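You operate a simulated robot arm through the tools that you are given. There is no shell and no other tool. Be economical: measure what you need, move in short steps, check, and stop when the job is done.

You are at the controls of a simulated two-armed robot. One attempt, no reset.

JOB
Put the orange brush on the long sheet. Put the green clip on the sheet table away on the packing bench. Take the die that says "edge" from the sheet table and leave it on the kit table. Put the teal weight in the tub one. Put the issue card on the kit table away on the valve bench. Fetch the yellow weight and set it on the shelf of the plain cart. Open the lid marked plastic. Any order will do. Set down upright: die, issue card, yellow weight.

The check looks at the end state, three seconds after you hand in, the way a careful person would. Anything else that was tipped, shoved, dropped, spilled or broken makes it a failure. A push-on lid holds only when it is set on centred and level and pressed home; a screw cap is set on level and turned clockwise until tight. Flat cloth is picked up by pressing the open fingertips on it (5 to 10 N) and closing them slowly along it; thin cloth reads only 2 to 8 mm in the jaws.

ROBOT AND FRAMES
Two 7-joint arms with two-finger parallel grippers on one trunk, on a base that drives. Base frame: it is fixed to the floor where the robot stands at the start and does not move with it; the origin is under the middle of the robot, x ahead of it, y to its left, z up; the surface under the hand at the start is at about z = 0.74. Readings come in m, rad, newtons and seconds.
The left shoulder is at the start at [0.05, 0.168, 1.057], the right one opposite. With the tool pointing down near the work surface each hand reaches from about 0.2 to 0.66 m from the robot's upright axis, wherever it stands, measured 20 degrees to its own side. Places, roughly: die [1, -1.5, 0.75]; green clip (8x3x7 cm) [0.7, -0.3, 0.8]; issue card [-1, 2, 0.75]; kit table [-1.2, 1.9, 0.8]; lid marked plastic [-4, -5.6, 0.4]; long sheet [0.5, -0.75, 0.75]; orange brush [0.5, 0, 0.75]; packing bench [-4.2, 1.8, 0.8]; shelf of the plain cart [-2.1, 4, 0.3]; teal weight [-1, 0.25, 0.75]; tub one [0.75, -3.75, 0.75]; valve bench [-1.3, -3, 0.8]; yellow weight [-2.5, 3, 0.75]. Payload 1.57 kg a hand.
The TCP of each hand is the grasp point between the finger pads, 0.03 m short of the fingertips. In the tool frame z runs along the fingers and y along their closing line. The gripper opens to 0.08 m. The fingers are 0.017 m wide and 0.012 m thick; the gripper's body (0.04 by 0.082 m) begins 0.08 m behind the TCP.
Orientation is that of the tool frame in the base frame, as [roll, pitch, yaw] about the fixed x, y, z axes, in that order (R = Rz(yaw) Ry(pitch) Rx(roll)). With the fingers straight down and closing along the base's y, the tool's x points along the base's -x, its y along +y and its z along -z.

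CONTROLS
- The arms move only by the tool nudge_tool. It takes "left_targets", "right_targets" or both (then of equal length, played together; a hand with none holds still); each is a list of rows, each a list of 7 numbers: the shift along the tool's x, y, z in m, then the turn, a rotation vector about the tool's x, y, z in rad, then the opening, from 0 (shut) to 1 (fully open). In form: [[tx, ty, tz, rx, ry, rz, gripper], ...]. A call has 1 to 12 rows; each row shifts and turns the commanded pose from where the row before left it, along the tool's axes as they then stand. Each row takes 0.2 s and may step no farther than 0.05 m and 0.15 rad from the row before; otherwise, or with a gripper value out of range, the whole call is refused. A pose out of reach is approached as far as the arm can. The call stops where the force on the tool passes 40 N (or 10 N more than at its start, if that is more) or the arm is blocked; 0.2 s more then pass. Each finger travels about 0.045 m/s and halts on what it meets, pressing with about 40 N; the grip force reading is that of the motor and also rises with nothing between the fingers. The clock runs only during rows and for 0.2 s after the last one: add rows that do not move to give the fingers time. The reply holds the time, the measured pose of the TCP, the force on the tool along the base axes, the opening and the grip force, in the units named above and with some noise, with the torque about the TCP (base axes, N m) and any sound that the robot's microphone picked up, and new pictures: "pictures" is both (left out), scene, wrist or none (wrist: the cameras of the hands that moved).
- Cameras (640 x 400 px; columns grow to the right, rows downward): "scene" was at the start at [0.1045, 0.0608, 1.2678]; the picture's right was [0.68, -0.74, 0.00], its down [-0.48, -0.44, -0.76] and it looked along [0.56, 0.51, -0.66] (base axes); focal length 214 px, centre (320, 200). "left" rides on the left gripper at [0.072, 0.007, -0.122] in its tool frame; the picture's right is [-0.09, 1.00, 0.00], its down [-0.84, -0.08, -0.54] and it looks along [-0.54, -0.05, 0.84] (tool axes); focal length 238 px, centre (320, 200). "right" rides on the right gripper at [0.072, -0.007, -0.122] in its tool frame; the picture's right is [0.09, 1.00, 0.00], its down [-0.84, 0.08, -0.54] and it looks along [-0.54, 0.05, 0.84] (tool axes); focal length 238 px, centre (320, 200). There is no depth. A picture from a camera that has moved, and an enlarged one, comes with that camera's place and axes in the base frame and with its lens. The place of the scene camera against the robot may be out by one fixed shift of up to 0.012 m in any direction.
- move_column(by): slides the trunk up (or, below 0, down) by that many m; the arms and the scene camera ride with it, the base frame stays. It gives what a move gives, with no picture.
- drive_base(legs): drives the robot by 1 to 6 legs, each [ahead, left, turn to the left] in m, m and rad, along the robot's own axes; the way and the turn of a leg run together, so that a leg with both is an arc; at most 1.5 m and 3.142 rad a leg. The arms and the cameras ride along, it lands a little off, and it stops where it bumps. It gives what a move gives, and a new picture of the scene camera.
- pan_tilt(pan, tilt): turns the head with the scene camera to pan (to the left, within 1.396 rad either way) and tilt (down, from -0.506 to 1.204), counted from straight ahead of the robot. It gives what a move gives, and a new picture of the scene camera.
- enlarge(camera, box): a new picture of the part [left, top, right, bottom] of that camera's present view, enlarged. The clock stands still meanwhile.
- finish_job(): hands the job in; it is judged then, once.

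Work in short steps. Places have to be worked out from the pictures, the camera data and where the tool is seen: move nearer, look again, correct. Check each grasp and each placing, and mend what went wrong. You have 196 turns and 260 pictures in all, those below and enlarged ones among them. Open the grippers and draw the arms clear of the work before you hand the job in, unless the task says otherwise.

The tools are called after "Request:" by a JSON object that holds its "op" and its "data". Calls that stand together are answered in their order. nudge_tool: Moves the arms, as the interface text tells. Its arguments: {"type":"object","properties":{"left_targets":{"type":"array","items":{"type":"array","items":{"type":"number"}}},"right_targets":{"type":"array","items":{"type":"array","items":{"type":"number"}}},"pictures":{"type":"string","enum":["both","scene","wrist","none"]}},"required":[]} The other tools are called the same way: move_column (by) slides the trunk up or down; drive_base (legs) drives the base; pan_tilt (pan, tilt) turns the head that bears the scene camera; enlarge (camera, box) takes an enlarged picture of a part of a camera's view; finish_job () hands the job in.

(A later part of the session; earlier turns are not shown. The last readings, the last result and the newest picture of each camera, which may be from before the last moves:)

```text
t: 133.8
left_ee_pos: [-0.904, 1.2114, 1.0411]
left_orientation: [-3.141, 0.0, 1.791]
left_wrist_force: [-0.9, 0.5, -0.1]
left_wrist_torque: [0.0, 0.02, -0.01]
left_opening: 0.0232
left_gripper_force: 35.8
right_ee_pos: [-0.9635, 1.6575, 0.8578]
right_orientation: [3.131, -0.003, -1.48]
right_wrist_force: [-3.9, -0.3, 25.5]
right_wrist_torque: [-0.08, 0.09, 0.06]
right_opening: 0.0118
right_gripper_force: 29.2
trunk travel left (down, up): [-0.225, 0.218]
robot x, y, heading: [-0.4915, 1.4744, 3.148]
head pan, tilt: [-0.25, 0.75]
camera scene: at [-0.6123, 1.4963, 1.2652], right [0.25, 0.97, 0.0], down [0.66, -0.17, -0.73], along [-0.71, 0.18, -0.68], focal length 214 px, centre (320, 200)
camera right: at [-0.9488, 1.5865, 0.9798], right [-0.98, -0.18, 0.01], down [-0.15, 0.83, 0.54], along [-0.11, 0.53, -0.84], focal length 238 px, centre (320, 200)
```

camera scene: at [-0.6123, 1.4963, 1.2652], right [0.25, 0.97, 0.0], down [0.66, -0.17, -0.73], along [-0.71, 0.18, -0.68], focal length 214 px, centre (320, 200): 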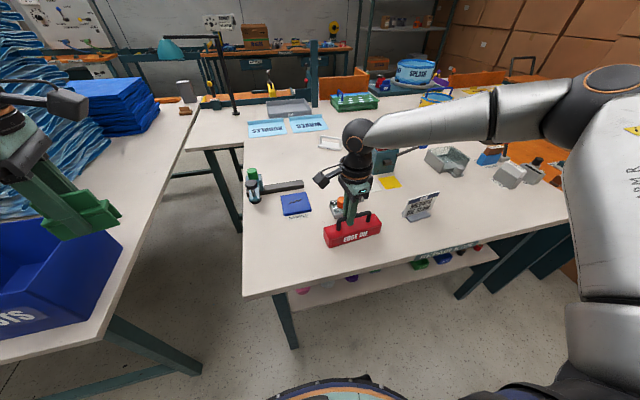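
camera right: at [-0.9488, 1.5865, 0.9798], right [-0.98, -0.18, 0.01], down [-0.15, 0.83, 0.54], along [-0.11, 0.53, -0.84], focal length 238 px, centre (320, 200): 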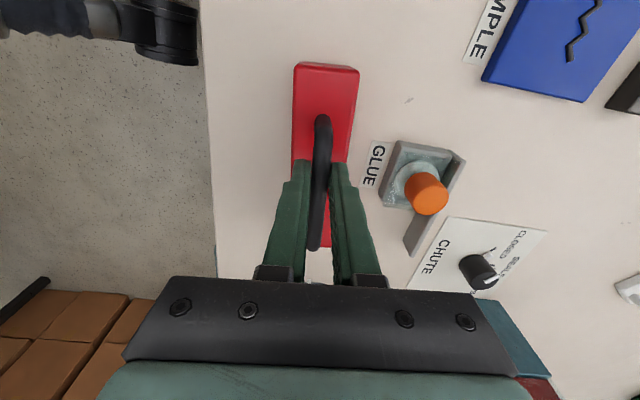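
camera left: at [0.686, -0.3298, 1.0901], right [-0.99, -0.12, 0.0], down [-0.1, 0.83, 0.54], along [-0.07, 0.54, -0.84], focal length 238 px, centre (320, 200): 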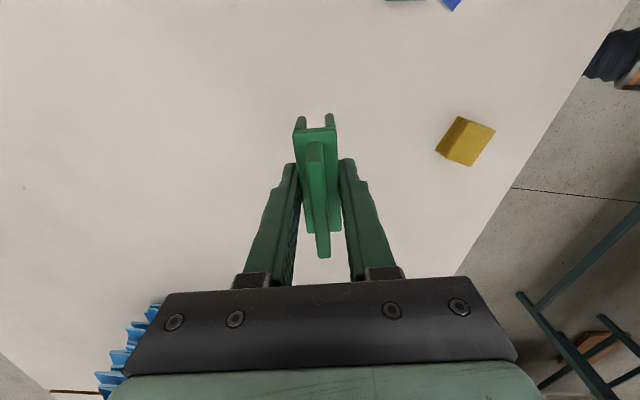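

Contact made. Relieve slightly, open partway and lift.

Request:
{"op": "nudge_tool", "data": {"right_targets": [[0, 0, -0.004, 0, 0, 0, 0], [0, 0, 0, 0, 0, 0, 0.5], [0, 0, 0, 0, 0, 0, 0.5], [0, 0, 0, 0, 0, 0, 0.5], [0, 0, -0.03, 0, 0, 0, 0.5], [0, 0, -0.05, 0, 0, 0, 0.5], [0, 0, -0.05, 0, 0, 0, 0.5], [0, 0, 0, 0, 0, 0, 0.5]], "pictures": "wrist"}}

```text
t: 135.7
left_ee_pos: [-0.9056, 1.2119, 1.0399]
left_orientation: [3.14, 0.0, 1.791]
left_wrist_force: [-0.2, 0.2, 0.1]
left_wrist_torque: [0.0, 0.01, -0.02]
left_opening: 0.0235
left_gripper_force: 35.9
right_ee_pos: [-0.9612, 1.6575, 0.9891]
right_orientation: [3.137, -0.003, -1.481]
right_wrist_force: [-0.6, 0.7, 0.0]
right_wrist_torque: [0.0, 0.03, 0.0]
right_opening: 0.0401
right_gripper_force: 0.0
trunk travel left (down, up): [-0.225, 0.218]
robot x, y, heading: [-0.4957, 1.4743, 3.142]
head pan, tilt: [-0.25, 0.75]
camera right: at [-0.9487, 1.5858, 1.1113], right [-0.98, -0.18, 0.0], down [-0.15, 0.83, 0.54], along [-0.1, 0.53, -0.84], focal length 238 px, centre (320, 200)
```

right: 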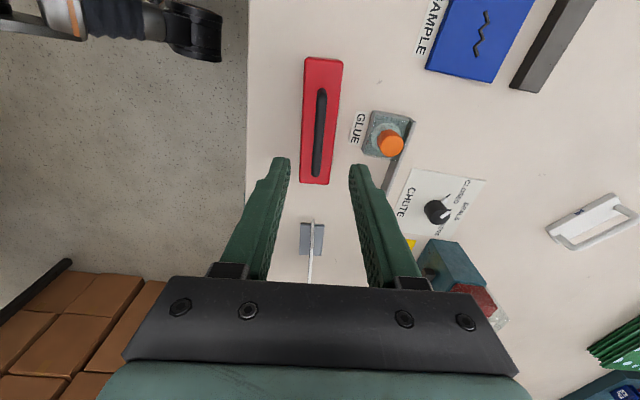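

Die stands well. Now the issue card at about [−0.99,1.88]; zoom.

Request:
{"op": "enlarge", "data": {"camera": "right", "box": [270, 180, 360, 290]}}

Request:
{"op": "enlarge", "data": {"camera": "scene", "box": [320, 160, 480, 260]}}

```text
3.64 times, centred on (315, 235) of right
camera zoom: at [-0.9487, 1.5858, 1.1113], right [-0.98, -0.18, 0.0], down [-0.15, 0.83, 0.54], along [-0.1, 0.53, -0.84], focal length 867 px, centre (338, 73)
```

zoom: 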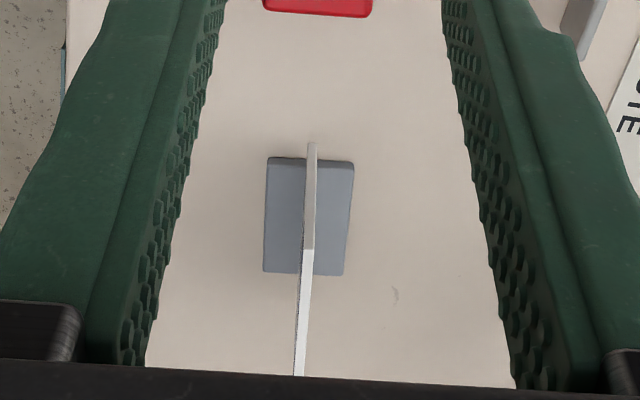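

```text
4.00 times, centred on (400, 210) of scene
camera zoom: at [-0.6139, 1.4972, 1.2648], right [0.25, 0.97, 0.0], down [0.66, -0.17, -0.73], along [-0.71, 0.18, -0.68], focal length 858 px, centre (0, 160)
```

zoom: 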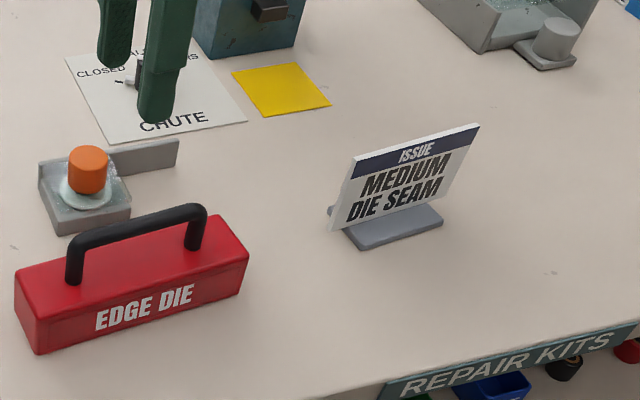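

Card top edge z≈0.83, centre ≈[−0.990,1.909], aligned with the fingers. Drive 0.24 m right (+y), raised, then fine-tune.

Request:
{"op": "drive_base", "data": {"legs": [[0, -0.24, 0]]}}

Request:
{"op": "enlarge", "data": {"camera": "right", "box": [0, 0, 640, 400]}}

```text
t: 138.4
left_ee_pos: [-0.9048, 1.45, 1.0399]
left_orientation: [-3.141, -0.001, 1.791]
left_wrist_force: [0.3, 0.5, -1.0]
left_wrist_torque: [-0.03, 0.03, 0.0]
left_opening: 0.0232
left_gripper_force: 35.9
right_ee_pos: [-0.9622, 1.8966, 0.9896]
right_orientation: [3.14, -0.003, -1.478]
right_wrist_force: [0.2, 0.1, -0.6]
right_wrist_torque: [0.01, 0.0, -0.01]
right_opening: 0.0399
right_gripper_force: 0.0
trunk travel left (down, up): [-0.225, 0.218]
robot x, y, heading: [-0.4958, 1.7134, -3.142]
head pan, tilt: [-0.25, 0.75]
camera scene: at [-0.6139, 1.7371, 1.2648], right [0.25, 0.97, 0.0], down [0.66, -0.17, -0.73], along [-0.71, 0.18, -0.68], focal length 214 px, centre (320, 200)
```

scene: 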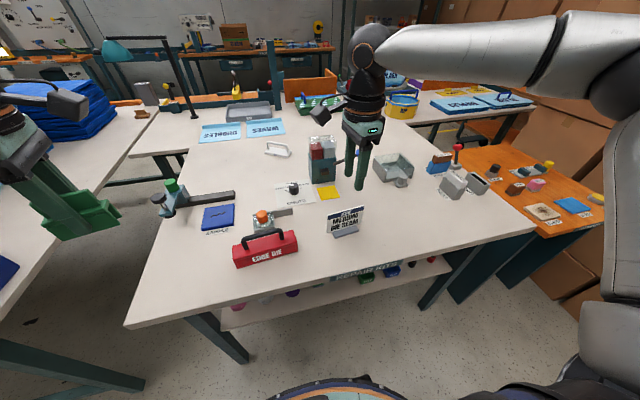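

```text
1.00 times, centred on (320, 200) of right (not enlarged: the box is as wide or as high as the picture)
camera zoom: at [-0.9489, 1.8252, 1.1108], right [-0.98, -0.18, 0.0], down [-0.15, 0.83, 0.54], along [-0.1, 0.53, -0.84], focal length 238 px, centre (320, 200)
```

zoom: 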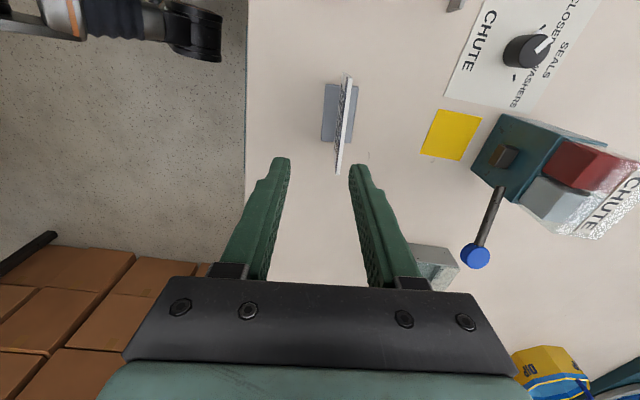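

Card centre ≈[−0.991,1.895]. Shift 0.029 along tool y and go down to z≈0.86.

Request:
{"op": "nudge_tool", "data": {"right_targets": [[0, 0.029, 0, 0, 0, 0, 0.7], [0, 0, 0.05, 0, 0, 0, 0.7], [0, 0, 0.05, 0, 0, 0, 0.7], [0, 0, 0.02, 0, 0, 0, 0.7], [0, 0, 0, 0, 0, 0, 0.7]], "pictures": "wrist"}}

```text
t: 139.6
left_ee_pos: [-0.9054, 1.4515, 1.0391]
left_orientation: [3.141, 0.0, 1.791]
left_wrist_force: [0.5, 0.6, -1.1]
left_wrist_torque: [-0.02, -0.01, 0.06]
left_opening: 0.0231
left_gripper_force: 35.3
right_ee_pos: [-0.9833, 1.898, 0.8692]
right_orientation: [3.137, -0.004, -1.478]
right_wrist_force: [0.7, -1.4, -0.6]
right_wrist_torque: [0.0, -0.02, -0.01]
right_opening: 0.0562
right_gripper_force: 0.1
right hand out of reach, approached as far as the arm can: row 1, 4
trunk travel left (down, up): [-0.225, 0.218]
robot x, y, heading: [-0.4978, 1.7131, -3.142]
head pan, tilt: [-0.25, 0.75]
camera right: at [-0.971, 1.8275, 0.9909], right [-0.98, -0.18, 0.0], down [-0.15, 0.83, 0.54], along [-0.1, 0.53, -0.84], focal length 238 px, centre (320, 200)
```

right: 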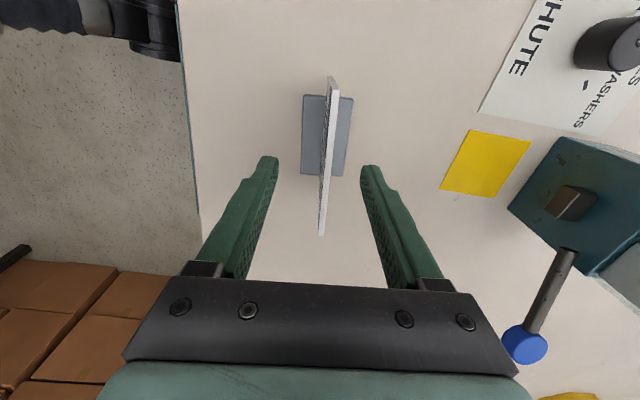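

Card is between the fingers. Descend to z≈0.81 and close.

Request:
{"op": "nudge_tool", "data": {"right_targets": [[0, 0, 0.03, 0, 0, 0, 0.7], [0, 0, 0.03, 0, 0, 0, 0.7], [0, 0, 0, 0, 0, 0, 0.7]], "pictures": "wrist"}}

```text
t: 140.4
left_ee_pos: [-0.9064, 1.4509, 1.0399]
left_orientation: [-3.141, 0.0, 1.791]
left_wrist_force: [-0.2, -0.4, -0.8]
left_wrist_torque: [0.01, -0.01, 0.01]
left_opening: 0.023
left_gripper_force: 35.8
right_ee_pos: [-0.9713, 1.912, 0.8176]
right_orientation: [3.138, -0.002, -1.478]
right_wrist_force: [0.6, 0.6, 0.5]
right_wrist_torque: [0.02, 0.02, -0.02]
right_opening: 0.0559
right_gripper_force: 0.1
right hand out of reach, approached as far as the arm can: row 1, 2
trunk travel left (down, up): [-0.225, 0.218]
robot x, y, heading: [-0.4951, 1.7141, -3.137]
head pan, tilt: [-0.25, 0.75]
camera right: at [-0.9589, 1.8411, 0.9394], right [-0.98, -0.18, 0.0], down [-0.15, 0.83, 0.54], along [-0.1, 0.53, -0.84], focal length 238 px, centre (320, 200)
```

right: 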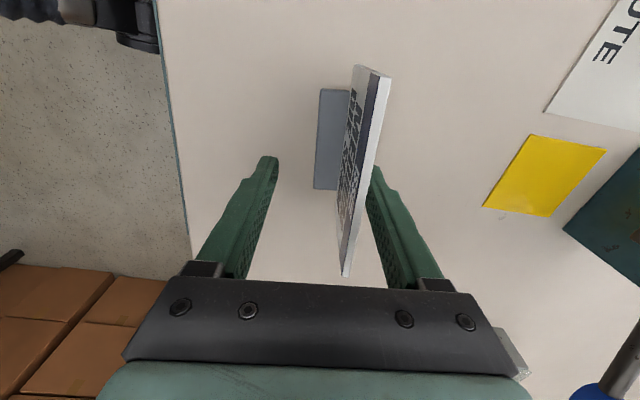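

The arm drifted back as it lowered; correct with a small base move 0.018 ahead, 0.014 left.

Request:
{"op": "drive_base", "data": {"legs": [[0.019, 0.014, 0]]}}

Request:
{"op": "enlarge", "data": {"camera": "right", "box": [0, 0, 640, 400]}}

```text
t: 141.2
left_ee_pos: [-0.9239, 1.4367, 1.0397]
left_orientation: [3.141, 0.0, 1.793]
left_wrist_force: [0.6, -0.4, -1.2]
left_wrist_torque: [0.04, 0.02, 0.0]
left_opening: 0.0229
left_gripper_force: 35.5
right_ee_pos: [-0.9913, 1.8982, 0.8178]
right_orientation: [3.14, -0.001, -1.478]
right_wrist_force: [-0.5, 0.0, -0.3]
right_wrist_torque: [0.04, 0.04, 0.0]
right_opening: 0.056
right_gripper_force: 0.1
trunk travel left (down, up): [-0.225, 0.218]
robot x, y, heading: [-0.5143, 1.6995, -3.139]
head pan, tilt: [-0.25, 0.75]
camera scene: at [-0.6331, 1.7225, 1.2648], right [0.25, 0.97, 0.0], down [0.66, -0.17, -0.73], along [-0.71, 0.18, -0.68], focal length 214 px, centre (320, 200)
```

scene: 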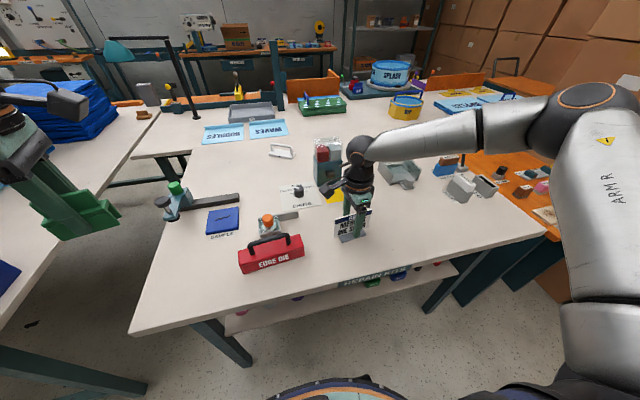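

```text
1.00 times, centred on (320, 200) of right (not enlarged: the box is as wide or as high as the picture)
camera zoom: at [-0.9782, 1.8266, 0.9395], right [-0.98, -0.18, 0.0], down [-0.15, 0.83, 0.54], along [-0.1, 0.53, -0.84], focal length 238 px, centre (320, 200)
```

zoom: 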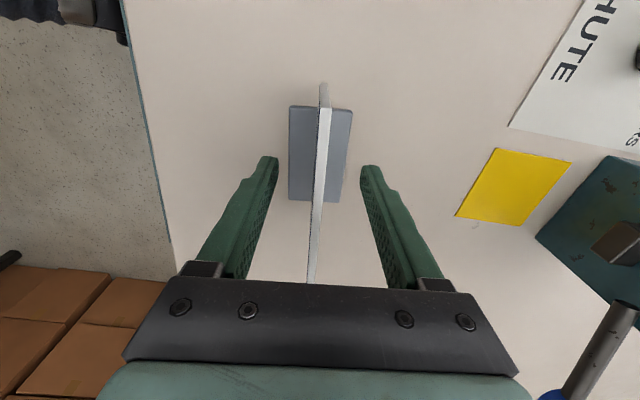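

Centred well. Close and lift.

Request:
{"op": "nudge_tool", "data": {"right_targets": [[0, 0, 0, 0, 0, 0, 0], [0, 0, 0, 0, 0, 0, 0], [0, 0, 0, 0, 0, 0, 0], [0, 0, 0, 0, 0, 0, 0], [0, 0, 0, 0, 0, 0, 0], [0, 0, -0.02, 0, 0, 0, 0], [0, 0, -0.04, 0, 0, 0, 0], [0, 0, -0.04, 0, 0, 0, 0], [0, 0, 0, 0, 0, 0, 0]], "pictures": "both"}}

```text
t: 143.2
left_ee_pos: [-0.9246, 1.4366, 1.0398]
left_orientation: [3.141, 0.001, 1.792]
left_wrist_force: [-0.7, -0.2, -0.4]
left_wrist_torque: [0.01, 0.01, 0.01]
left_opening: 0.0232
left_gripper_force: 35.2
right_ee_pos: [-0.9922, 1.8968, 0.9166]
right_orientation: [3.141, -0.001, -1.478]
right_wrist_force: [-0.6, 0.0, 0.2]
right_wrist_torque: [0.01, -0.02, 0.0]
right_opening: 0.0045
right_gripper_force: 25.1
trunk travel left (down, up): [-0.225, 0.218]
robot x, y, heading: [-0.5122, 1.6987, -3.14]
head pan, tilt: [-0.25, 0.75]
camera scene: at [-0.6328, 1.7228, 1.2648], right [0.25, 0.97, 0.0], down [0.66, -0.17, -0.73], along [-0.71, 0.18, -0.68], focal length 214 px, centre (320, 200)
camera right: at [-0.9777, 1.826, 1.0388], right [-0.98, -0.18, 0.0], down [-0.15, 0.83, 0.54], along [-0.1, 0.53, -0.84], focal length 238 px, centre (320, 200)
```

scene: 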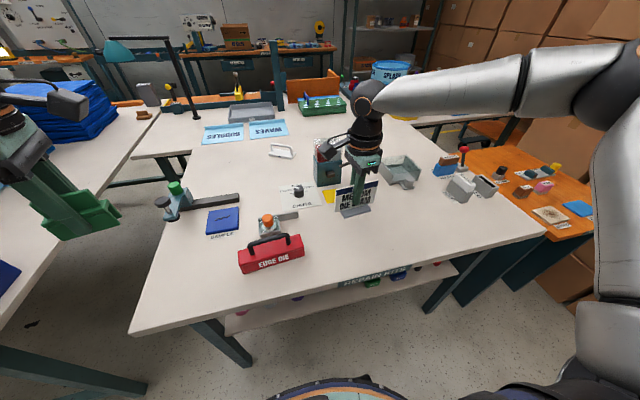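
right: 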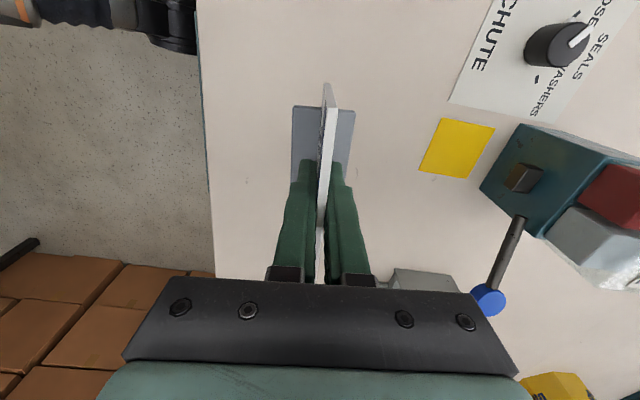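

Card held. Now look for a route west to the packing bench.

Request:
{"op": "pan_tilt", "data": {"pan": 0.35, "tilt": 0.25}}

Request:
{"op": "pan_tilt", "data": {"pan": -0.35, "tilt": 0.3}}

```text
t: 144.2
left_ee_pos: [-0.924, 1.4367, 1.0406]
left_orientation: [-3.141, -0.001, 1.791]
left_wrist_force: [0.5, 0.0, -0.8]
left_wrist_torque: [0.03, -0.02, -0.01]
left_opening: 0.0228
left_gripper_force: 35.8
right_ee_pos: [-0.991, 1.8978, 0.9164]
right_orientation: [3.139, -0.002, -1.478]
right_wrist_force: [0.1, 0.0, -1.5]
right_wrist_torque: [0.03, 0.0, -0.01]
right_opening: 0.0043
right_gripper_force: 25.1
trunk travel left (down, up): [-0.225, 0.218]
robot x, y, heading: [-0.5209, 1.6995, -3.135]
head pan, tilt: [0.351, 0.25]
camera scene: at [-0.6402, 1.6703, 1.3098], right [-0.34, 0.94, 0.0], down [0.23, 0.09, -0.97], along [-0.91, -0.33, -0.25], focal length 214 px, centre (320, 200)
```

scene: 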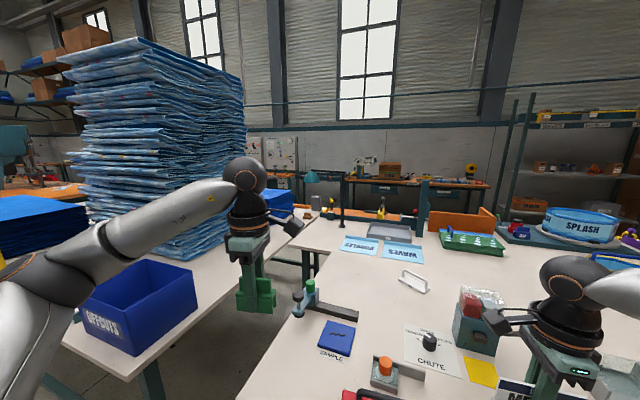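

```text
t: 145.3
left_ee_pos: [-0.9239, 1.4367, 1.0392]
left_orientation: [3.141, 0.001, 1.792]
left_wrist_force: [-0.1, -0.1, -1.1]
left_wrist_torque: [-0.03, -0.02, 0.0]
left_opening: 0.0231
left_gripper_force: 35.3
right_ee_pos: [-0.9917, 1.8964, 0.9164]
right_orientation: [3.139, -0.001, -1.48]
right_wrist_force: [-0.2, -0.5, -1.1]
right_wrist_torque: [-0.02, -0.01, 0.03]
right_opening: 0.0043
right_gripper_force: 24.6
trunk travel left (down, up): [-0.225, 0.218]
robot x, y, heading: [-0.5153, 1.6984, -3.139]
head pan, tilt: [-0.351, 0.3]
camera scene: at [-0.6402, 1.7344, 1.3052], right [0.34, 0.94, 0.0], down [0.28, -0.1, -0.96], along [-0.9, 0.33, -0.3], focal length 214 px, centre (320, 200)
```

scene: 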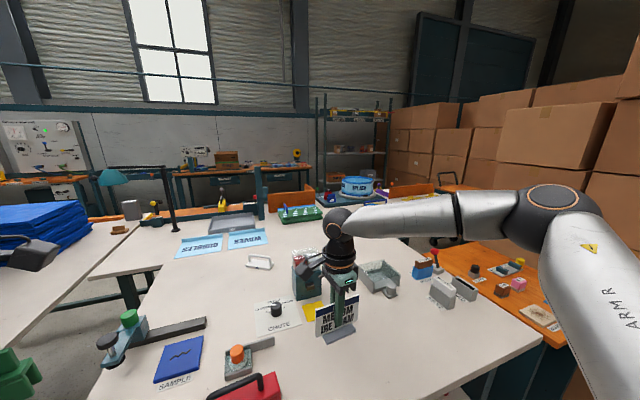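

The kit table blocks the west; I go back south down the aisle, placing the card at the valve bench first.

Request:
{"op": "drive_base", "data": {"legs": [[-0.27, 0, 0], [0, 0, 1.571], [1.4, 0, 0], [1.3, 0, 0]]}}

Request:
{"op": "pan_tilt", "data": {"pan": -0.5, "tilt": 0.5}}

```text
t: 163.7
left_ee_pos: [-0.1777, -1.4298, 1.04]
left_orientation: [-3.141, 0.0, -2.98]
left_wrist_force: [-0.5, 0.3, -0.6]
left_wrist_torque: [-0.03, 0.02, 0.0]
left_opening: 0.0229
left_gripper_force: 35.5
right_ee_pos: [-0.641, -1.4695, 0.9159]
right_orientation: [3.14, -0.002, 0.033]
right_wrist_force: [0.0, 0.0, -1.0]
right_wrist_torque: [-0.01, 0.01, 0.02]
right_opening: 0.0044
right_gripper_force: 24.9
trunk travel left (down, up): [-0.225, 0.218]
robot x, y, heading: [-0.4148, -1.0078, -1.631]
head pan, tilt: [-0.351, 0.3]
camera scene: at [-0.452, -1.1271, 1.3052], right [-0.92, 0.4, 0.0], down [0.12, 0.27, -0.96], along [-0.38, -0.88, -0.3], focal length 214 px, centre (320, 200)
```

scene: 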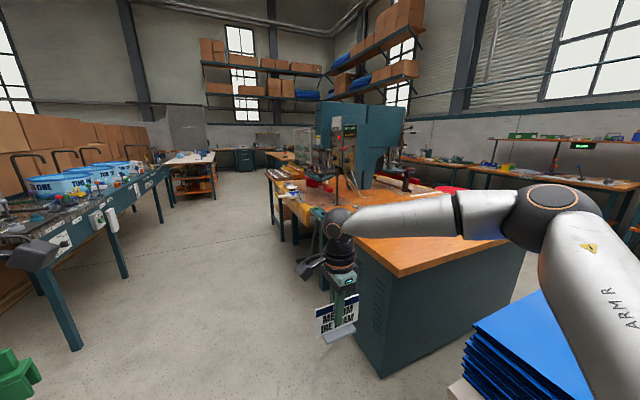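

```text
t: 164.4
left_ee_pos: [-0.1769, -1.4283, 1.0407]
left_orientation: [-3.14, -0.001, -2.981]
left_wrist_force: [0.1, 0.3, -0.6]
left_wrist_torque: [-0.05, 0.04, -0.03]
left_opening: 0.023
left_gripper_force: 35.1
right_ee_pos: [-0.6422, -1.4684, 0.9159]
right_orientation: [3.139, -0.002, 0.031]
right_wrist_force: [0.0, 0.3, -0.3]
right_wrist_torque: [0.01, -0.02, -0.04]
right_opening: 0.0045
right_gripper_force: 25.0
trunk travel left (down, up): [-0.225, 0.218]
robot x, y, heading: [-0.4137, -1.0075, -1.63]
head pan, tilt: [-0.499, 0.499]
camera scene: at [-0.463, -1.1185, 1.2868], right [-0.85, 0.53, 0.0], down [0.25, 0.41, -0.88], along [-0.47, -0.74, -0.48], focal length 214 px, centre (320, 200)
```

scene: 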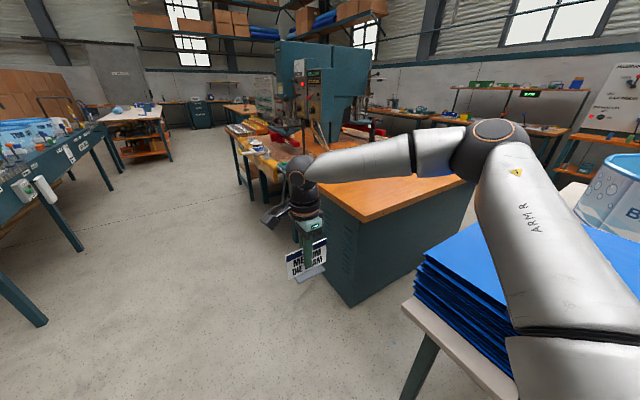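

Valve bench is likely beyond the drill-press bench. Drive further south, correcting heading, and face west.

Request:
{"op": "drive_base", "data": {"legs": [[1.45, 0.25, 0.06], [0, 0, -1.571]]}}

Request:
{"op": "pan_tilt", "data": {"pan": 0.2, "tilt": 0.5}}

```text
t: 175.6
left_ee_pos: [-0.6137, -2.7544, 1.0396]
left_orientation: [3.141, -0.001, 1.793]
left_wrist_force: [-0.4, -0.3, 0.0]
left_wrist_torque: [-0.02, 0.01, -0.01]
left_opening: 0.023
left_gripper_force: 35.2
right_ee_pos: [-0.6816, -2.2939, 0.9164]
right_orientation: [3.14, -0.002, -1.477]
right_wrist_force: [0.6, -0.1, -0.8]
right_wrist_torque: [0.0, 0.0, 0.04]
right_opening: 0.0044
right_gripper_force: 25.3
trunk travel left (down, up): [-0.225, 0.218]
robot x, y, heading: [-0.205, -2.4907, -3.144]
head pan, tilt: [-0.499, 0.499]
camera scene: at [-0.3238, -2.4442, 1.2868], right [0.48, 0.88, 0.0], down [0.42, -0.23, -0.88], along [-0.77, 0.42, -0.48], focal length 214 px, centre (320, 200)
```

scene: 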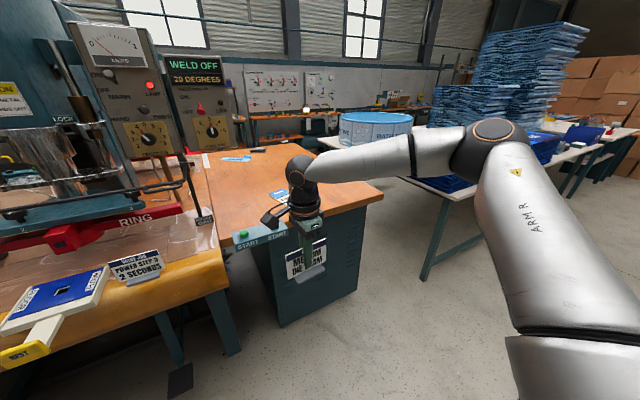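

```text
t: 176.7
left_ee_pos: [-0.6157, -2.754, 1.0393]
left_orientation: [-3.137, -0.001, 1.793]
left_wrist_force: [0.5, 0.7, -0.8]
left_wrist_torque: [0.0, -0.01, -0.06]
left_opening: 0.0231
left_gripper_force: 35.7
right_ee_pos: [-0.6822, -2.2922, 0.9166]
right_orientation: [3.141, -0.001, -1.477]
right_wrist_force: [0.3, 0.0, -1.5]
right_wrist_torque: [0.02, 0.02, 0.01]
right_opening: 0.0043
right_gripper_force: 24.7
trunk travel left (down, up): [-0.225, 0.218]
robot x, y, heading: [-0.2058, -2.4902, -3.145]
head pan, tilt: [0.201, 0.499]
camera scene: at [-0.333, -2.5059, 1.2868], right [-0.2, 0.98, 0.0], down [0.47, 0.1, -0.88], along [-0.86, -0.18, -0.48], focal length 214 px, centre (320, 200)
```

scene: 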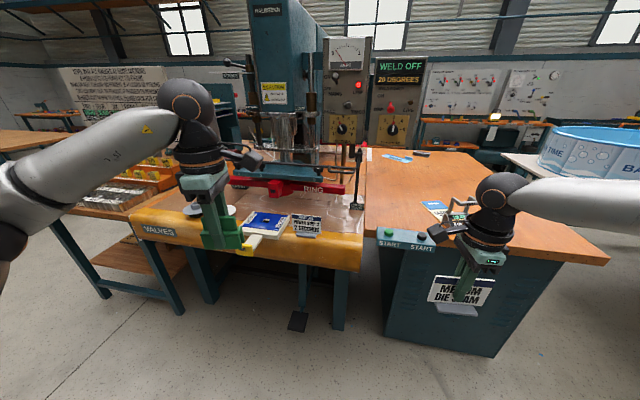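

The edge label "VALVES" marks this bench (y −2.5…−3.4). Zoom in for a free spot.

Request:
{"op": "enlarge", "data": {"camera": "scene", "box": [110, 140, 390, 290]}}

Request:
{"op": "pan_tilt", "data": {"pan": 0.75, "tilt": 0.6}}

```text
2.29 times, centred on (250, 215) of scene
camera zoom: at [-0.333, -2.5059, 1.2868], right [-0.2, 0.98, 0.0], down [0.47, 0.1, -0.88], along [-0.86, -0.18, -0.48], focal length 490 px, centre (480, 166)
```

zoom: 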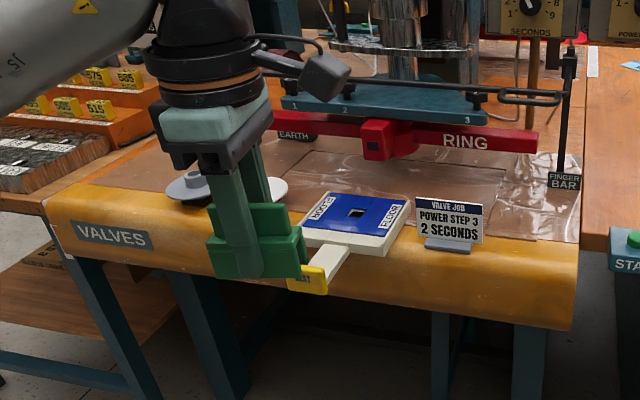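

```text
t: 177.7
left_ee_pos: [-0.6145, -2.7532, 1.0397]
left_orientation: [-3.142, -0.001, 1.792]
left_wrist_force: [0.5, -0.2, 0.0]
left_wrist_torque: [0.01, -0.02, -0.02]
left_opening: 0.0233
left_gripper_force: 35.1
right_ee_pos: [-0.6815, -2.2929, 0.9167]
right_orientation: [3.138, -0.002, -1.476]
right_wrist_force: [-0.6, -0.4, -0.8]
right_wrist_torque: [-0.02, 0.01, 0.03]
right_opening: 0.0043
right_gripper_force: 24.9
trunk travel left (down, up): [-0.225, 0.218]
robot x, y, heading: [-0.2057, -2.4942, -3.138]
head pan, tilt: [0.75, 0.6]
camera scene: at [-0.3084, -2.548, 1.2777], right [-0.68, 0.73, 0.0], down [0.41, 0.39, -0.83], along [-0.6, -0.56, -0.56], focal length 214 px, centre (320, 200)
```

scene: 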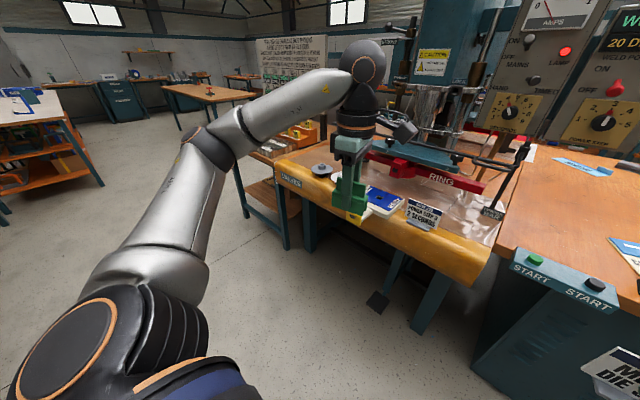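

Free spot right of the existing "valve job" card, around [−1.03,−2.565]. Drive so the right hand is over it.

Request:
{"op": "drive_base", "data": {"legs": [[0, 0.27, 0], [0.32, 0, 0]]}}

Request:
{"op": "enlarge", "data": {"camera": "right", "box": [0, 0, 640, 400]}}

Request:
{"op": "pan_tilt", "data": {"pan": -0.3, "tilt": 0.9}}

```text
t: 182.2
left_ee_pos: [-0.9069, -3.0219, 1.0387]
left_orientation: [3.142, 0.002, 1.784]
left_wrist_force: [-0.2, 0.1, 0.5]
left_wrist_torque: [0.01, 0.02, -0.03]
left_opening: 0.0231
left_gripper_force: 35.8
right_ee_pos: [-0.9647, -2.5588, 0.9148]
right_orientation: [-3.121, -0.001, -1.487]
right_wrist_force: [2.1, 0.2, 0.0]
right_wrist_torque: [-0.01, 0.32, -0.06]
right_opening: 0.0045
right_gripper_force: 24.9
trunk travel left (down, up): [-0.225, 0.218]
robot x, y, heading: [-0.4984, -2.7615, 3.141]
head pan, tilt: [0.75, 0.6]
stopped in leg 2: the force on the tool passed its limit at 74 N (the readings are from after the stop); the commanded pose is now the measured one
camera scene: at [-0.5996, -2.8172, 1.2778], right [-0.68, 0.74, 0.0], down [0.42, 0.38, -0.83], along [-0.61, -0.56, -0.56], focal length 214 px, centre (320, 200)
```

scene: 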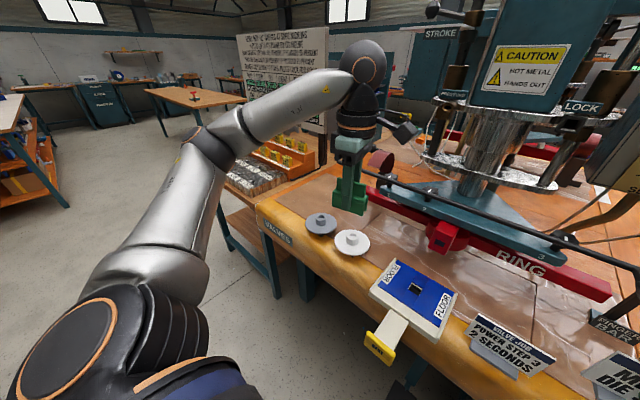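

```text
1.00 times, centred on (320, 200) of right (not enlarged: the box is as wide or as high as the picture)
camera zoom: at [-0.9554, -2.6315, 1.0368], right [-0.98, -0.17, -0.02], down [-0.16, 0.83, 0.54], along [-0.08, 0.54, -0.84], focal length 238 px, centre (320, 200)
```

zoom: 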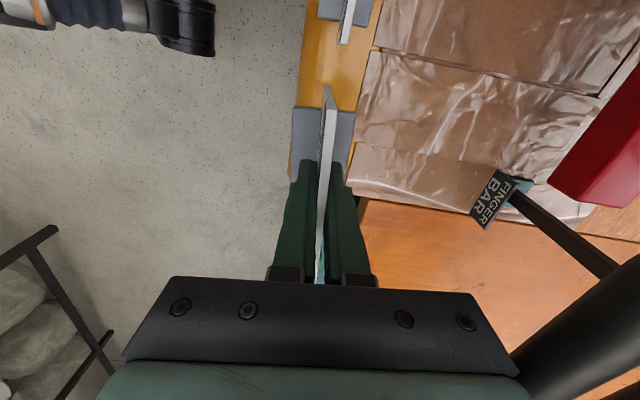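

```text
t: 183.5
left_ee_pos: [-0.908, -3.0214, 1.0391]
left_orientation: [3.141, 0.0, 1.784]
left_wrist_force: [-0.2, -0.2, -1.1]
left_wrist_torque: [0.0, 0.01, 0.04]
left_opening: 0.0229
left_gripper_force: 35.3
right_ee_pos: [-0.9635, -2.5589, 0.9137]
right_orientation: [-3.119, 0.0, -1.487]
right_wrist_force: [4.2, 0.0, -1.1]
right_wrist_torque: [-0.06, 0.38, -0.1]
right_opening: 0.0044
right_gripper_force: 24.7
trunk travel left (down, up): [-0.225, 0.218]
robot x, y, heading: [-0.4998, -2.7624, 3.137]
head pan, tilt: [-0.3, 0.901]
camera scene: at [-0.6066, -2.7346, 1.253], right [0.3, 0.95, 0.0], down [0.75, -0.24, -0.62], along [-0.59, 0.19, -0.78], focal length 214 px, centre (320, 200)
```

scene: 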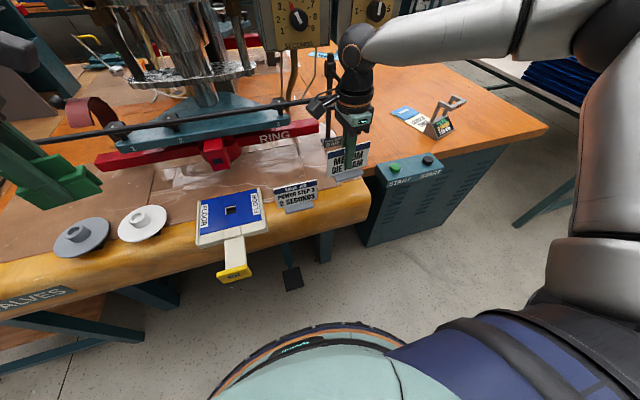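

I touched the press's finger bar. Back off at once and inspect it; the free left end of the bench (around [−1.04,−3.40]) is a safer spot.

Request:
{"op": "drive_base", "data": {"legs": [[-0.18, 0, 0]]}}

Request:
{"op": "enlarge", "data": {"camera": "right", "box": [0, 0, 640, 400]}}

```text
t: 185.0
left_ee_pos: [-0.7298, -3.0222, 1.0397]
left_orientation: [-3.141, 0.0, 1.785]
left_wrist_force: [0.7, -0.5, 0.4]
left_wrist_torque: [0.0, -0.01, 0.0]
left_opening: 0.0232
left_gripper_force: 35.0
right_ee_pos: [-0.7864, -2.5608, 0.9154]
right_orientation: [-3.12, 0.0, -1.488]
right_wrist_force: [-0.4, 0.2, -1.2]
right_wrist_torque: [-0.02, -0.02, -0.02]
right_opening: 0.0042
right_gripper_force: 25.1
trunk travel left (down, up): [-0.225, 0.218]
robot x, y, heading: [-0.3214, -2.7634, 3.137]
head pan, tilt: [-0.3, 0.901]
camera scene: at [-0.428, -2.7356, 1.253], right [0.3, 0.95, 0.0], down [0.75, -0.24, -0.62], along [-0.59, 0.19, -0.78], focal length 214 px, centre (320, 200)
```

scene: 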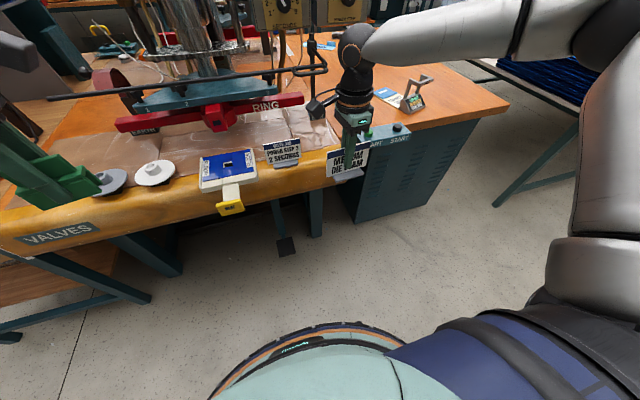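

```text
1.00 times, centred on (320, 200) of right (not enlarged: the box is as wide or as high as the picture)
camera zoom: at [-0.7771, -2.6328, 1.0368], right [-0.98, -0.18, -0.02], down [-0.16, 0.83, 0.54], along [-0.08, 0.54, -0.84], focal length 238 px, centre (320, 200)
```

zoom: 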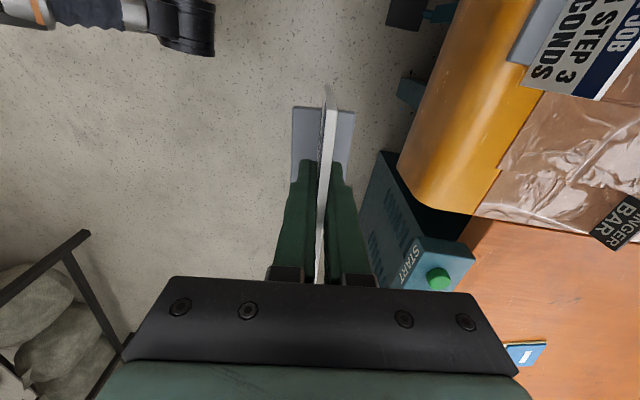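

The bar looks in place. Straighten the right tool, raise the left hand, and strafe left to the bench's left end.

Request:
{"op": "nudge_tool", "data": {"left_targets": [[0, 0, -0.04, 0, 0, 0, 0], [0, 0, -0.04, 0, 0, 0, 0], [0, 0, -0.03, 0, 0, 0, 0]], "right_targets": [[0, 0, 0, -0.021, 0, 0, 0], [0, 0, 0, 0, 0, 0, 0], [0, 0, 0, 0, 0, 0, 0]], "pictures": "none"}}

Request:
{"op": "drive_base", "data": {"legs": [[0, 0.82, 0]]}}

Request:
{"op": "pan_tilt", "data": {"pan": -0.1, "tilt": 0.7}}

```text
t: 185.8
left_ee_pos: [-0.73, -3.0204, 1.1495]
left_orientation: [3.141, -0.001, 1.785]
left_wrist_force: [-0.3, 0.0, -0.5]
left_wrist_torque: [-0.01, 0.02, 0.02]
left_opening: 0.0231
left_gripper_force: 35.7
right_ee_pos: [-0.7861, -2.5603, 0.9144]
right_orientation: [3.141, -0.001, -1.486]
right_wrist_force: [0.0, 0.1, -1.1]
right_wrist_torque: [0.03, -0.01, 0.01]
right_opening: 0.0044
right_gripper_force: 24.6
trunk travel left (down, up): [-0.225, 0.218]
robot x, y, heading: [-0.3187, -2.7632, 3.135]
head pan, tilt: [-0.3, 0.901]
```

```text
t: 193.4
left_ee_pos: [-0.7362, -3.8432, 1.1496]
left_orientation: [-3.141, 0.0, 1.781]
left_wrist_force: [0.4, 0.2, -0.3]
left_wrist_torque: [-0.03, 0.0, 0.01]
left_opening: 0.0229
left_gripper_force: 35.8
right_ee_pos: [-0.7907, -3.3838, 0.9155]
right_orientation: [3.14, -0.001, -1.489]
right_wrist_force: [-0.2, 0.1, -0.5]
right_wrist_torque: [0.01, -0.05, -0.02]
right_opening: 0.0044
right_gripper_force: 24.5
trunk travel left (down, up): [-0.225, 0.218]
robot x, y, heading: [-0.3248, -3.5862, 3.132]
head pan, tilt: [-0.3, 0.901]
camera scene: at [-0.4336, -3.5601, 1.2529], right [0.3, 0.95, 0.0], down [0.75, -0.24, -0.62], along [-0.59, 0.19, -0.78], focal length 214 px, centre (320, 200)
```

scene: 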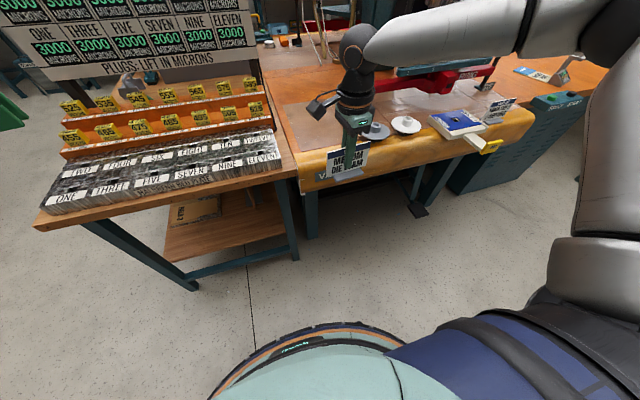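

```text
t: 194.2
left_ee_pos: [-0.7358, -3.8436, 1.1486]
left_orientation: [3.141, 0.001, 1.784]
left_wrist_force: [0.5, -0.1, -1.3]
left_wrist_torque: [-0.02, -0.01, -0.04]
left_opening: 0.0231
left_gripper_force: 34.9
right_ee_pos: [-0.7911, -3.3847, 0.9149]
right_orientation: [3.141, 0.0, -1.491]
right_wrist_force: [0.8, 0.1, -0.2]
right_wrist_torque: [0.03, 0.0, -0.03]
right_opening: 0.0045
right_gripper_force: 25.3
trunk travel left (down, up): [-0.225, 0.218]
robot x, y, heading: [-0.3231, -3.5879, 3.134]
head pan, tilt: [-0.099, 0.7]
camera scene: at [-0.4461, -3.5738, 1.269], right [0.11, 0.99, 0.0], down [0.64, -0.07, -0.76], along [-0.76, 0.08, -0.64], focal length 214 px, centre (320, 200)
```

scene: 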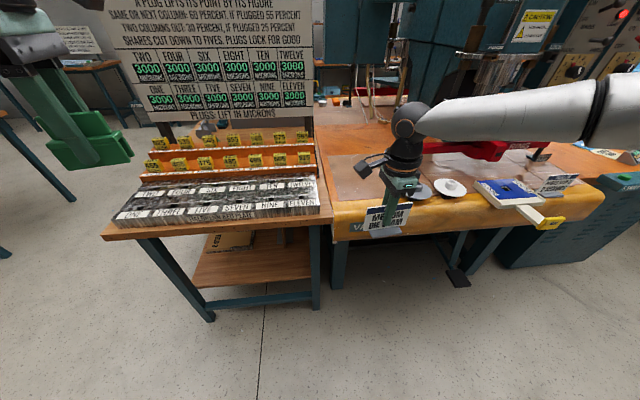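

Free area on the bench's left end: y −3.16…−3.47. Drive so the card comes over [−1.05,−3.34].

Request:
{"op": "drive_base", "data": {"legs": [[0.25, -0.045, 0]]}}

Request:
{"op": "enlarge", "data": {"camera": "right", "box": [0, 0, 640, 400]}}

```text
t: 196.0
left_ee_pos: [-0.9887, -3.7981, 1.149]
left_orientation: [3.142, -0.001, 1.783]
left_wrist_force: [-0.1, -0.8, -1.3]
left_wrist_torque: [0.0, 0.0, 0.01]
left_opening: 0.023
left_gripper_force: 35.6
right_ee_pos: [-1.0434, -3.3365, 0.9139]
right_orientation: [3.141, 0.001, -1.491]
right_wrist_force: [0.4, 0.5, -0.5]
right_wrist_torque: [0.0, 0.02, 0.04]
right_opening: 0.0046
right_gripper_force: 24.8
trunk travel left (down, up): [-0.225, 0.218]
robot x, y, heading: [-0.5776, -3.544, 3.137]
head pan, tilt: [-0.099, 0.7]
camera scene: at [-0.6989, -3.527, 1.269], right [0.11, 0.99, 0.0], down [0.64, -0.07, -0.76], along [-0.76, 0.08, -0.64], focal length 214 px, centre (320, 200)
```

scene: 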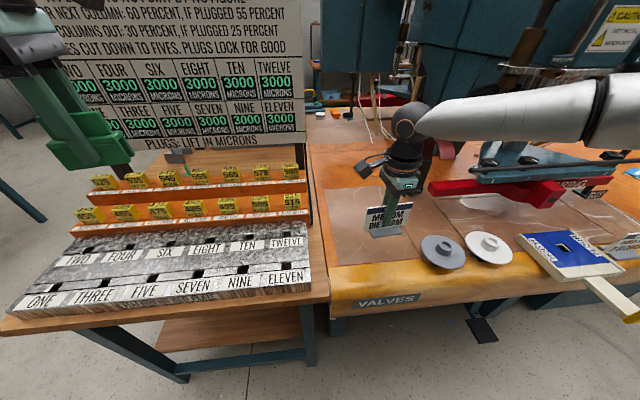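

```text
1.00 times, centred on (320, 200) of right (not enlarged: the box is as wide or as high as the picture)
camera zoom: at [-1.0319, -3.4089, 1.0364], right [-0.99, -0.17, 0.0], down [-0.14, 0.83, 0.54], along [-0.09, 0.53, -0.84], focal length 238 px, centre (320, 200)
```

zoom: 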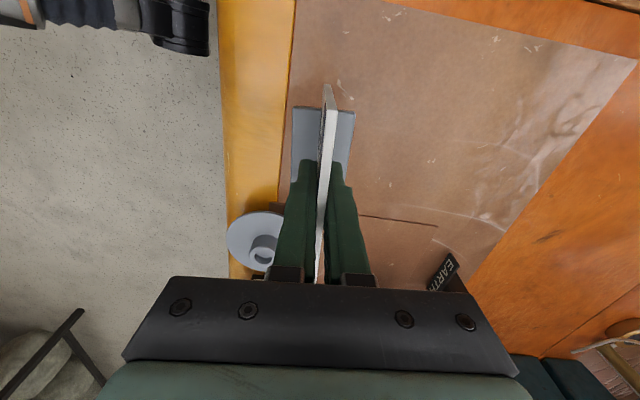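

Over flat board, clear of the disc. Lower in steps to contact (~z 0.82).

Request:
{"op": "nudge_tool", "data": {"right_targets": [[0, 0, 0.04, 0, 0, 0, 0], [0, 0, 0.04, 0, 0, 0, 0], [0, 0, 0.008, 0, 0, 0, 0], [0, 0, 0, 0, 0, 0, 0]], "pictures": "scene"}}

```text
t: 197.0
left_ee_pos: [-0.9867, -3.7977, 1.1503]
left_orientation: [-3.139, -0.002, 1.785]
left_wrist_force: [-0.1, 0.1, -0.7]
left_wrist_torque: [0.0, 0.01, -0.02]
left_opening: 0.023
left_gripper_force: 35.4
right_ee_pos: [-1.0433, -3.3386, 0.8287]
right_orientation: [3.137, -0.002, -1.492]
right_wrist_force: [1.5, 1.0, 27.3]
right_wrist_torque: [0.0, -0.38, -0.01]
right_opening: 0.0045
right_gripper_force: 25.3
trunk travel left (down, up): [-0.225, 0.218]
robot x, y, heading: [-0.579, -3.5443, 3.138]
head pan, tilt: [-0.099, 0.7]
camera scene: at [-0.6962, -3.5279, 1.2696], right [0.11, 0.99, 0.0], down [0.64, -0.07, -0.77], along [-0.76, 0.08, -0.64], focal length 214 px, centre (320, 200)
```

scene: 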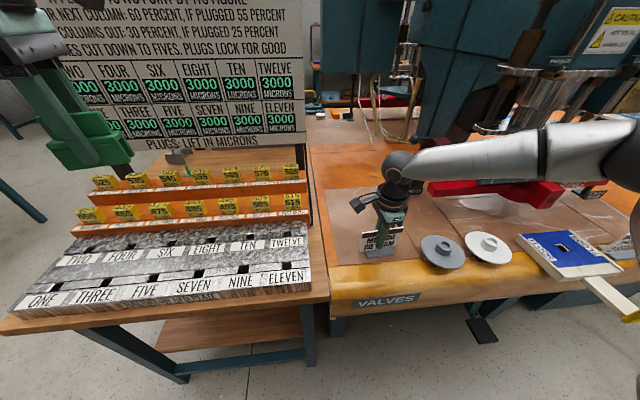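

Contact. Back off 3 mm, open slightly, and lift away.

Request:
{"op": "nudge_tool", "data": {"right_targets": [[0, 0, -0.004, 0, 0, 0, 0], [0, 0, 0, 0, 0, 0, 0.4], [0, 0, 0, 0, 0, 0, 0.4], [0, 0, 0, 0, 0, 0, 0.4], [0, 0, -0.03, 0, 0, 0, 0.4], [0, 0, -0.04, 0, 0, 0, 0.4], [0, 0, -0.05, 0, 0, 0, 0.4], [0, 0, 0, 0, 0, 0, 0.4]], "pictures": "both"}}

```text
t: 198.8
left_ee_pos: [-0.9891, -3.7964, 1.1483]
left_orientation: [3.141, 0.0, 1.783]
left_wrist_force: [-0.6, 0.2, -0.9]
left_wrist_torque: [-0.01, 0.0, 0.01]
left_opening: 0.0232
left_gripper_force: 36.0
right_ee_pos: [-1.0416, -3.3373, 0.9527]
right_orientation: [-3.141, -0.001, -1.49]
right_wrist_force: [-0.2, -0.1, 0.3]
right_wrist_torque: [-0.01, 0.0, 0.0]
right_opening: 0.0322
right_gripper_force: 0.0
trunk travel left (down, up): [-0.225, 0.218]
robot x, y, heading: [-0.573, -3.5376, 3.141]
head pan, tilt: [-0.099, 0.7]
camera scene: at [-0.6985, -3.5271, 1.269], right [0.11, 0.99, 0.0], down [0.64, -0.07, -0.76], along [-0.76, 0.08, -0.64], focal length 214 px, centre (320, 200)
camera right: at [-1.0305, -3.4094, 1.0741], right [-0.98, -0.17, 0.0], down [-0.14, 0.83, 0.54], along [-0.09, 0.53, -0.84], focal length 238 px, centre (320, 200)
```

scene: 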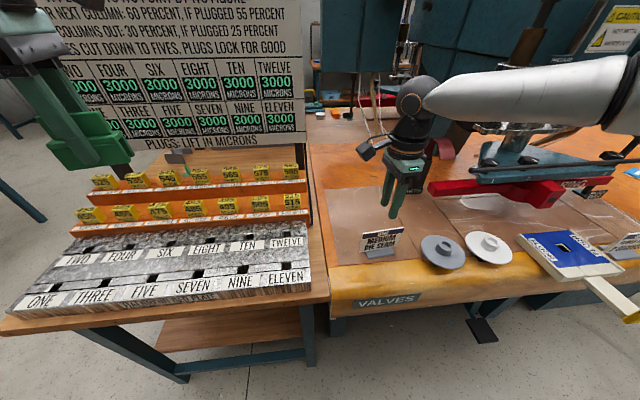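
right: 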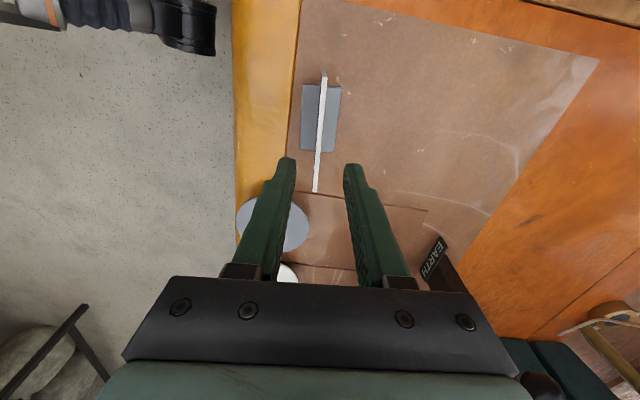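

Card stands upright on the valve bench. Back off and turn to face south to look toward the lid marked plastic.

Request:
{"op": "drive_base", "data": {"legs": [[-0.35, 0, 0], [0, 0, 1.571]]}}

Request:
{"op": "pan_tilt", "data": {"pan": -0.7, "tilt": 0.25}}

```text
t: 204.9
left_ee_pos: [0.0208, -3.9604, 1.1491]
left_orientation: [-3.141, 0.001, -2.942]
left_wrist_force: [0.5, 0.0, 0.4]
left_wrist_torque: [0.01, 0.0, -0.01]
left_opening: 0.0232
left_gripper_force: 35.4
right_ee_pos: [-0.4395, -4.008, 0.9505]
right_orientation: [3.141, 0.0, 0.068]
right_wrist_force: [0.1, -0.4, 0.2]
right_wrist_torque: [0.02, -0.03, 0.01]
right_opening: 0.0321
right_gripper_force: 0.1
trunk travel left (down, up): [-0.225, 0.218]
robot x, y, heading: [-0.2318, -3.5455, -1.593]
head pan, tilt: [-0.099, 0.7]
camera scene: at [-0.2401, -3.6647, 1.2691], right [-0.99, 0.12, 0.0], down [0.08, 0.64, -0.76], along [-0.09, -0.76, -0.64], focal length 214 px, centre (320, 200)
```

scene: 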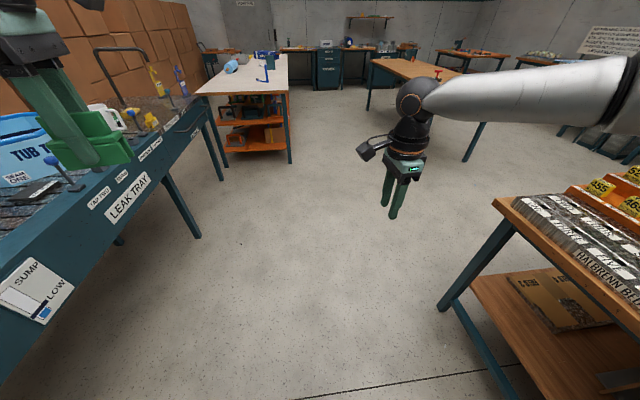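

```text
t: 205.9
left_ee_pos: [0.0213, -3.9602, 1.1483]
left_orientation: [3.141, 0.001, -2.941]
left_wrist_force: [-0.6, -0.7, -0.9]
left_wrist_torque: [0.0, -0.01, 0.04]
left_opening: 0.0231
left_gripper_force: 36.1
right_ee_pos: [-0.4401, -4.0082, 0.9513]
right_orientation: [3.141, 0.0, 0.069]
right_wrist_force: [0.0, -0.1, -0.1]
right_wrist_torque: [-0.01, 0.03, 0.0]
right_opening: 0.0321
right_gripper_force: 0.1
trunk travel left (down, up): [-0.225, 0.218]
robot x, y, heading: [-0.2298, -3.5462, -1.589]
head pan, tilt: [-0.7, 0.25]
camera scene: at [-0.2916, -3.6507, 1.3099], right [-0.75, 0.66, 0.0], down [0.16, 0.19, -0.97], along [-0.64, -0.73, -0.25], focal length 214 px, centre (320, 200)
```

scene: 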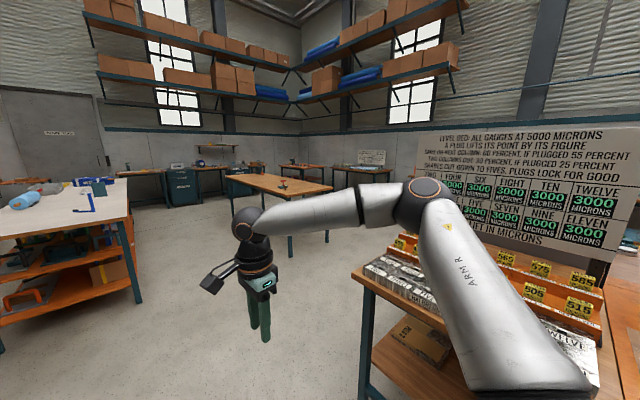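

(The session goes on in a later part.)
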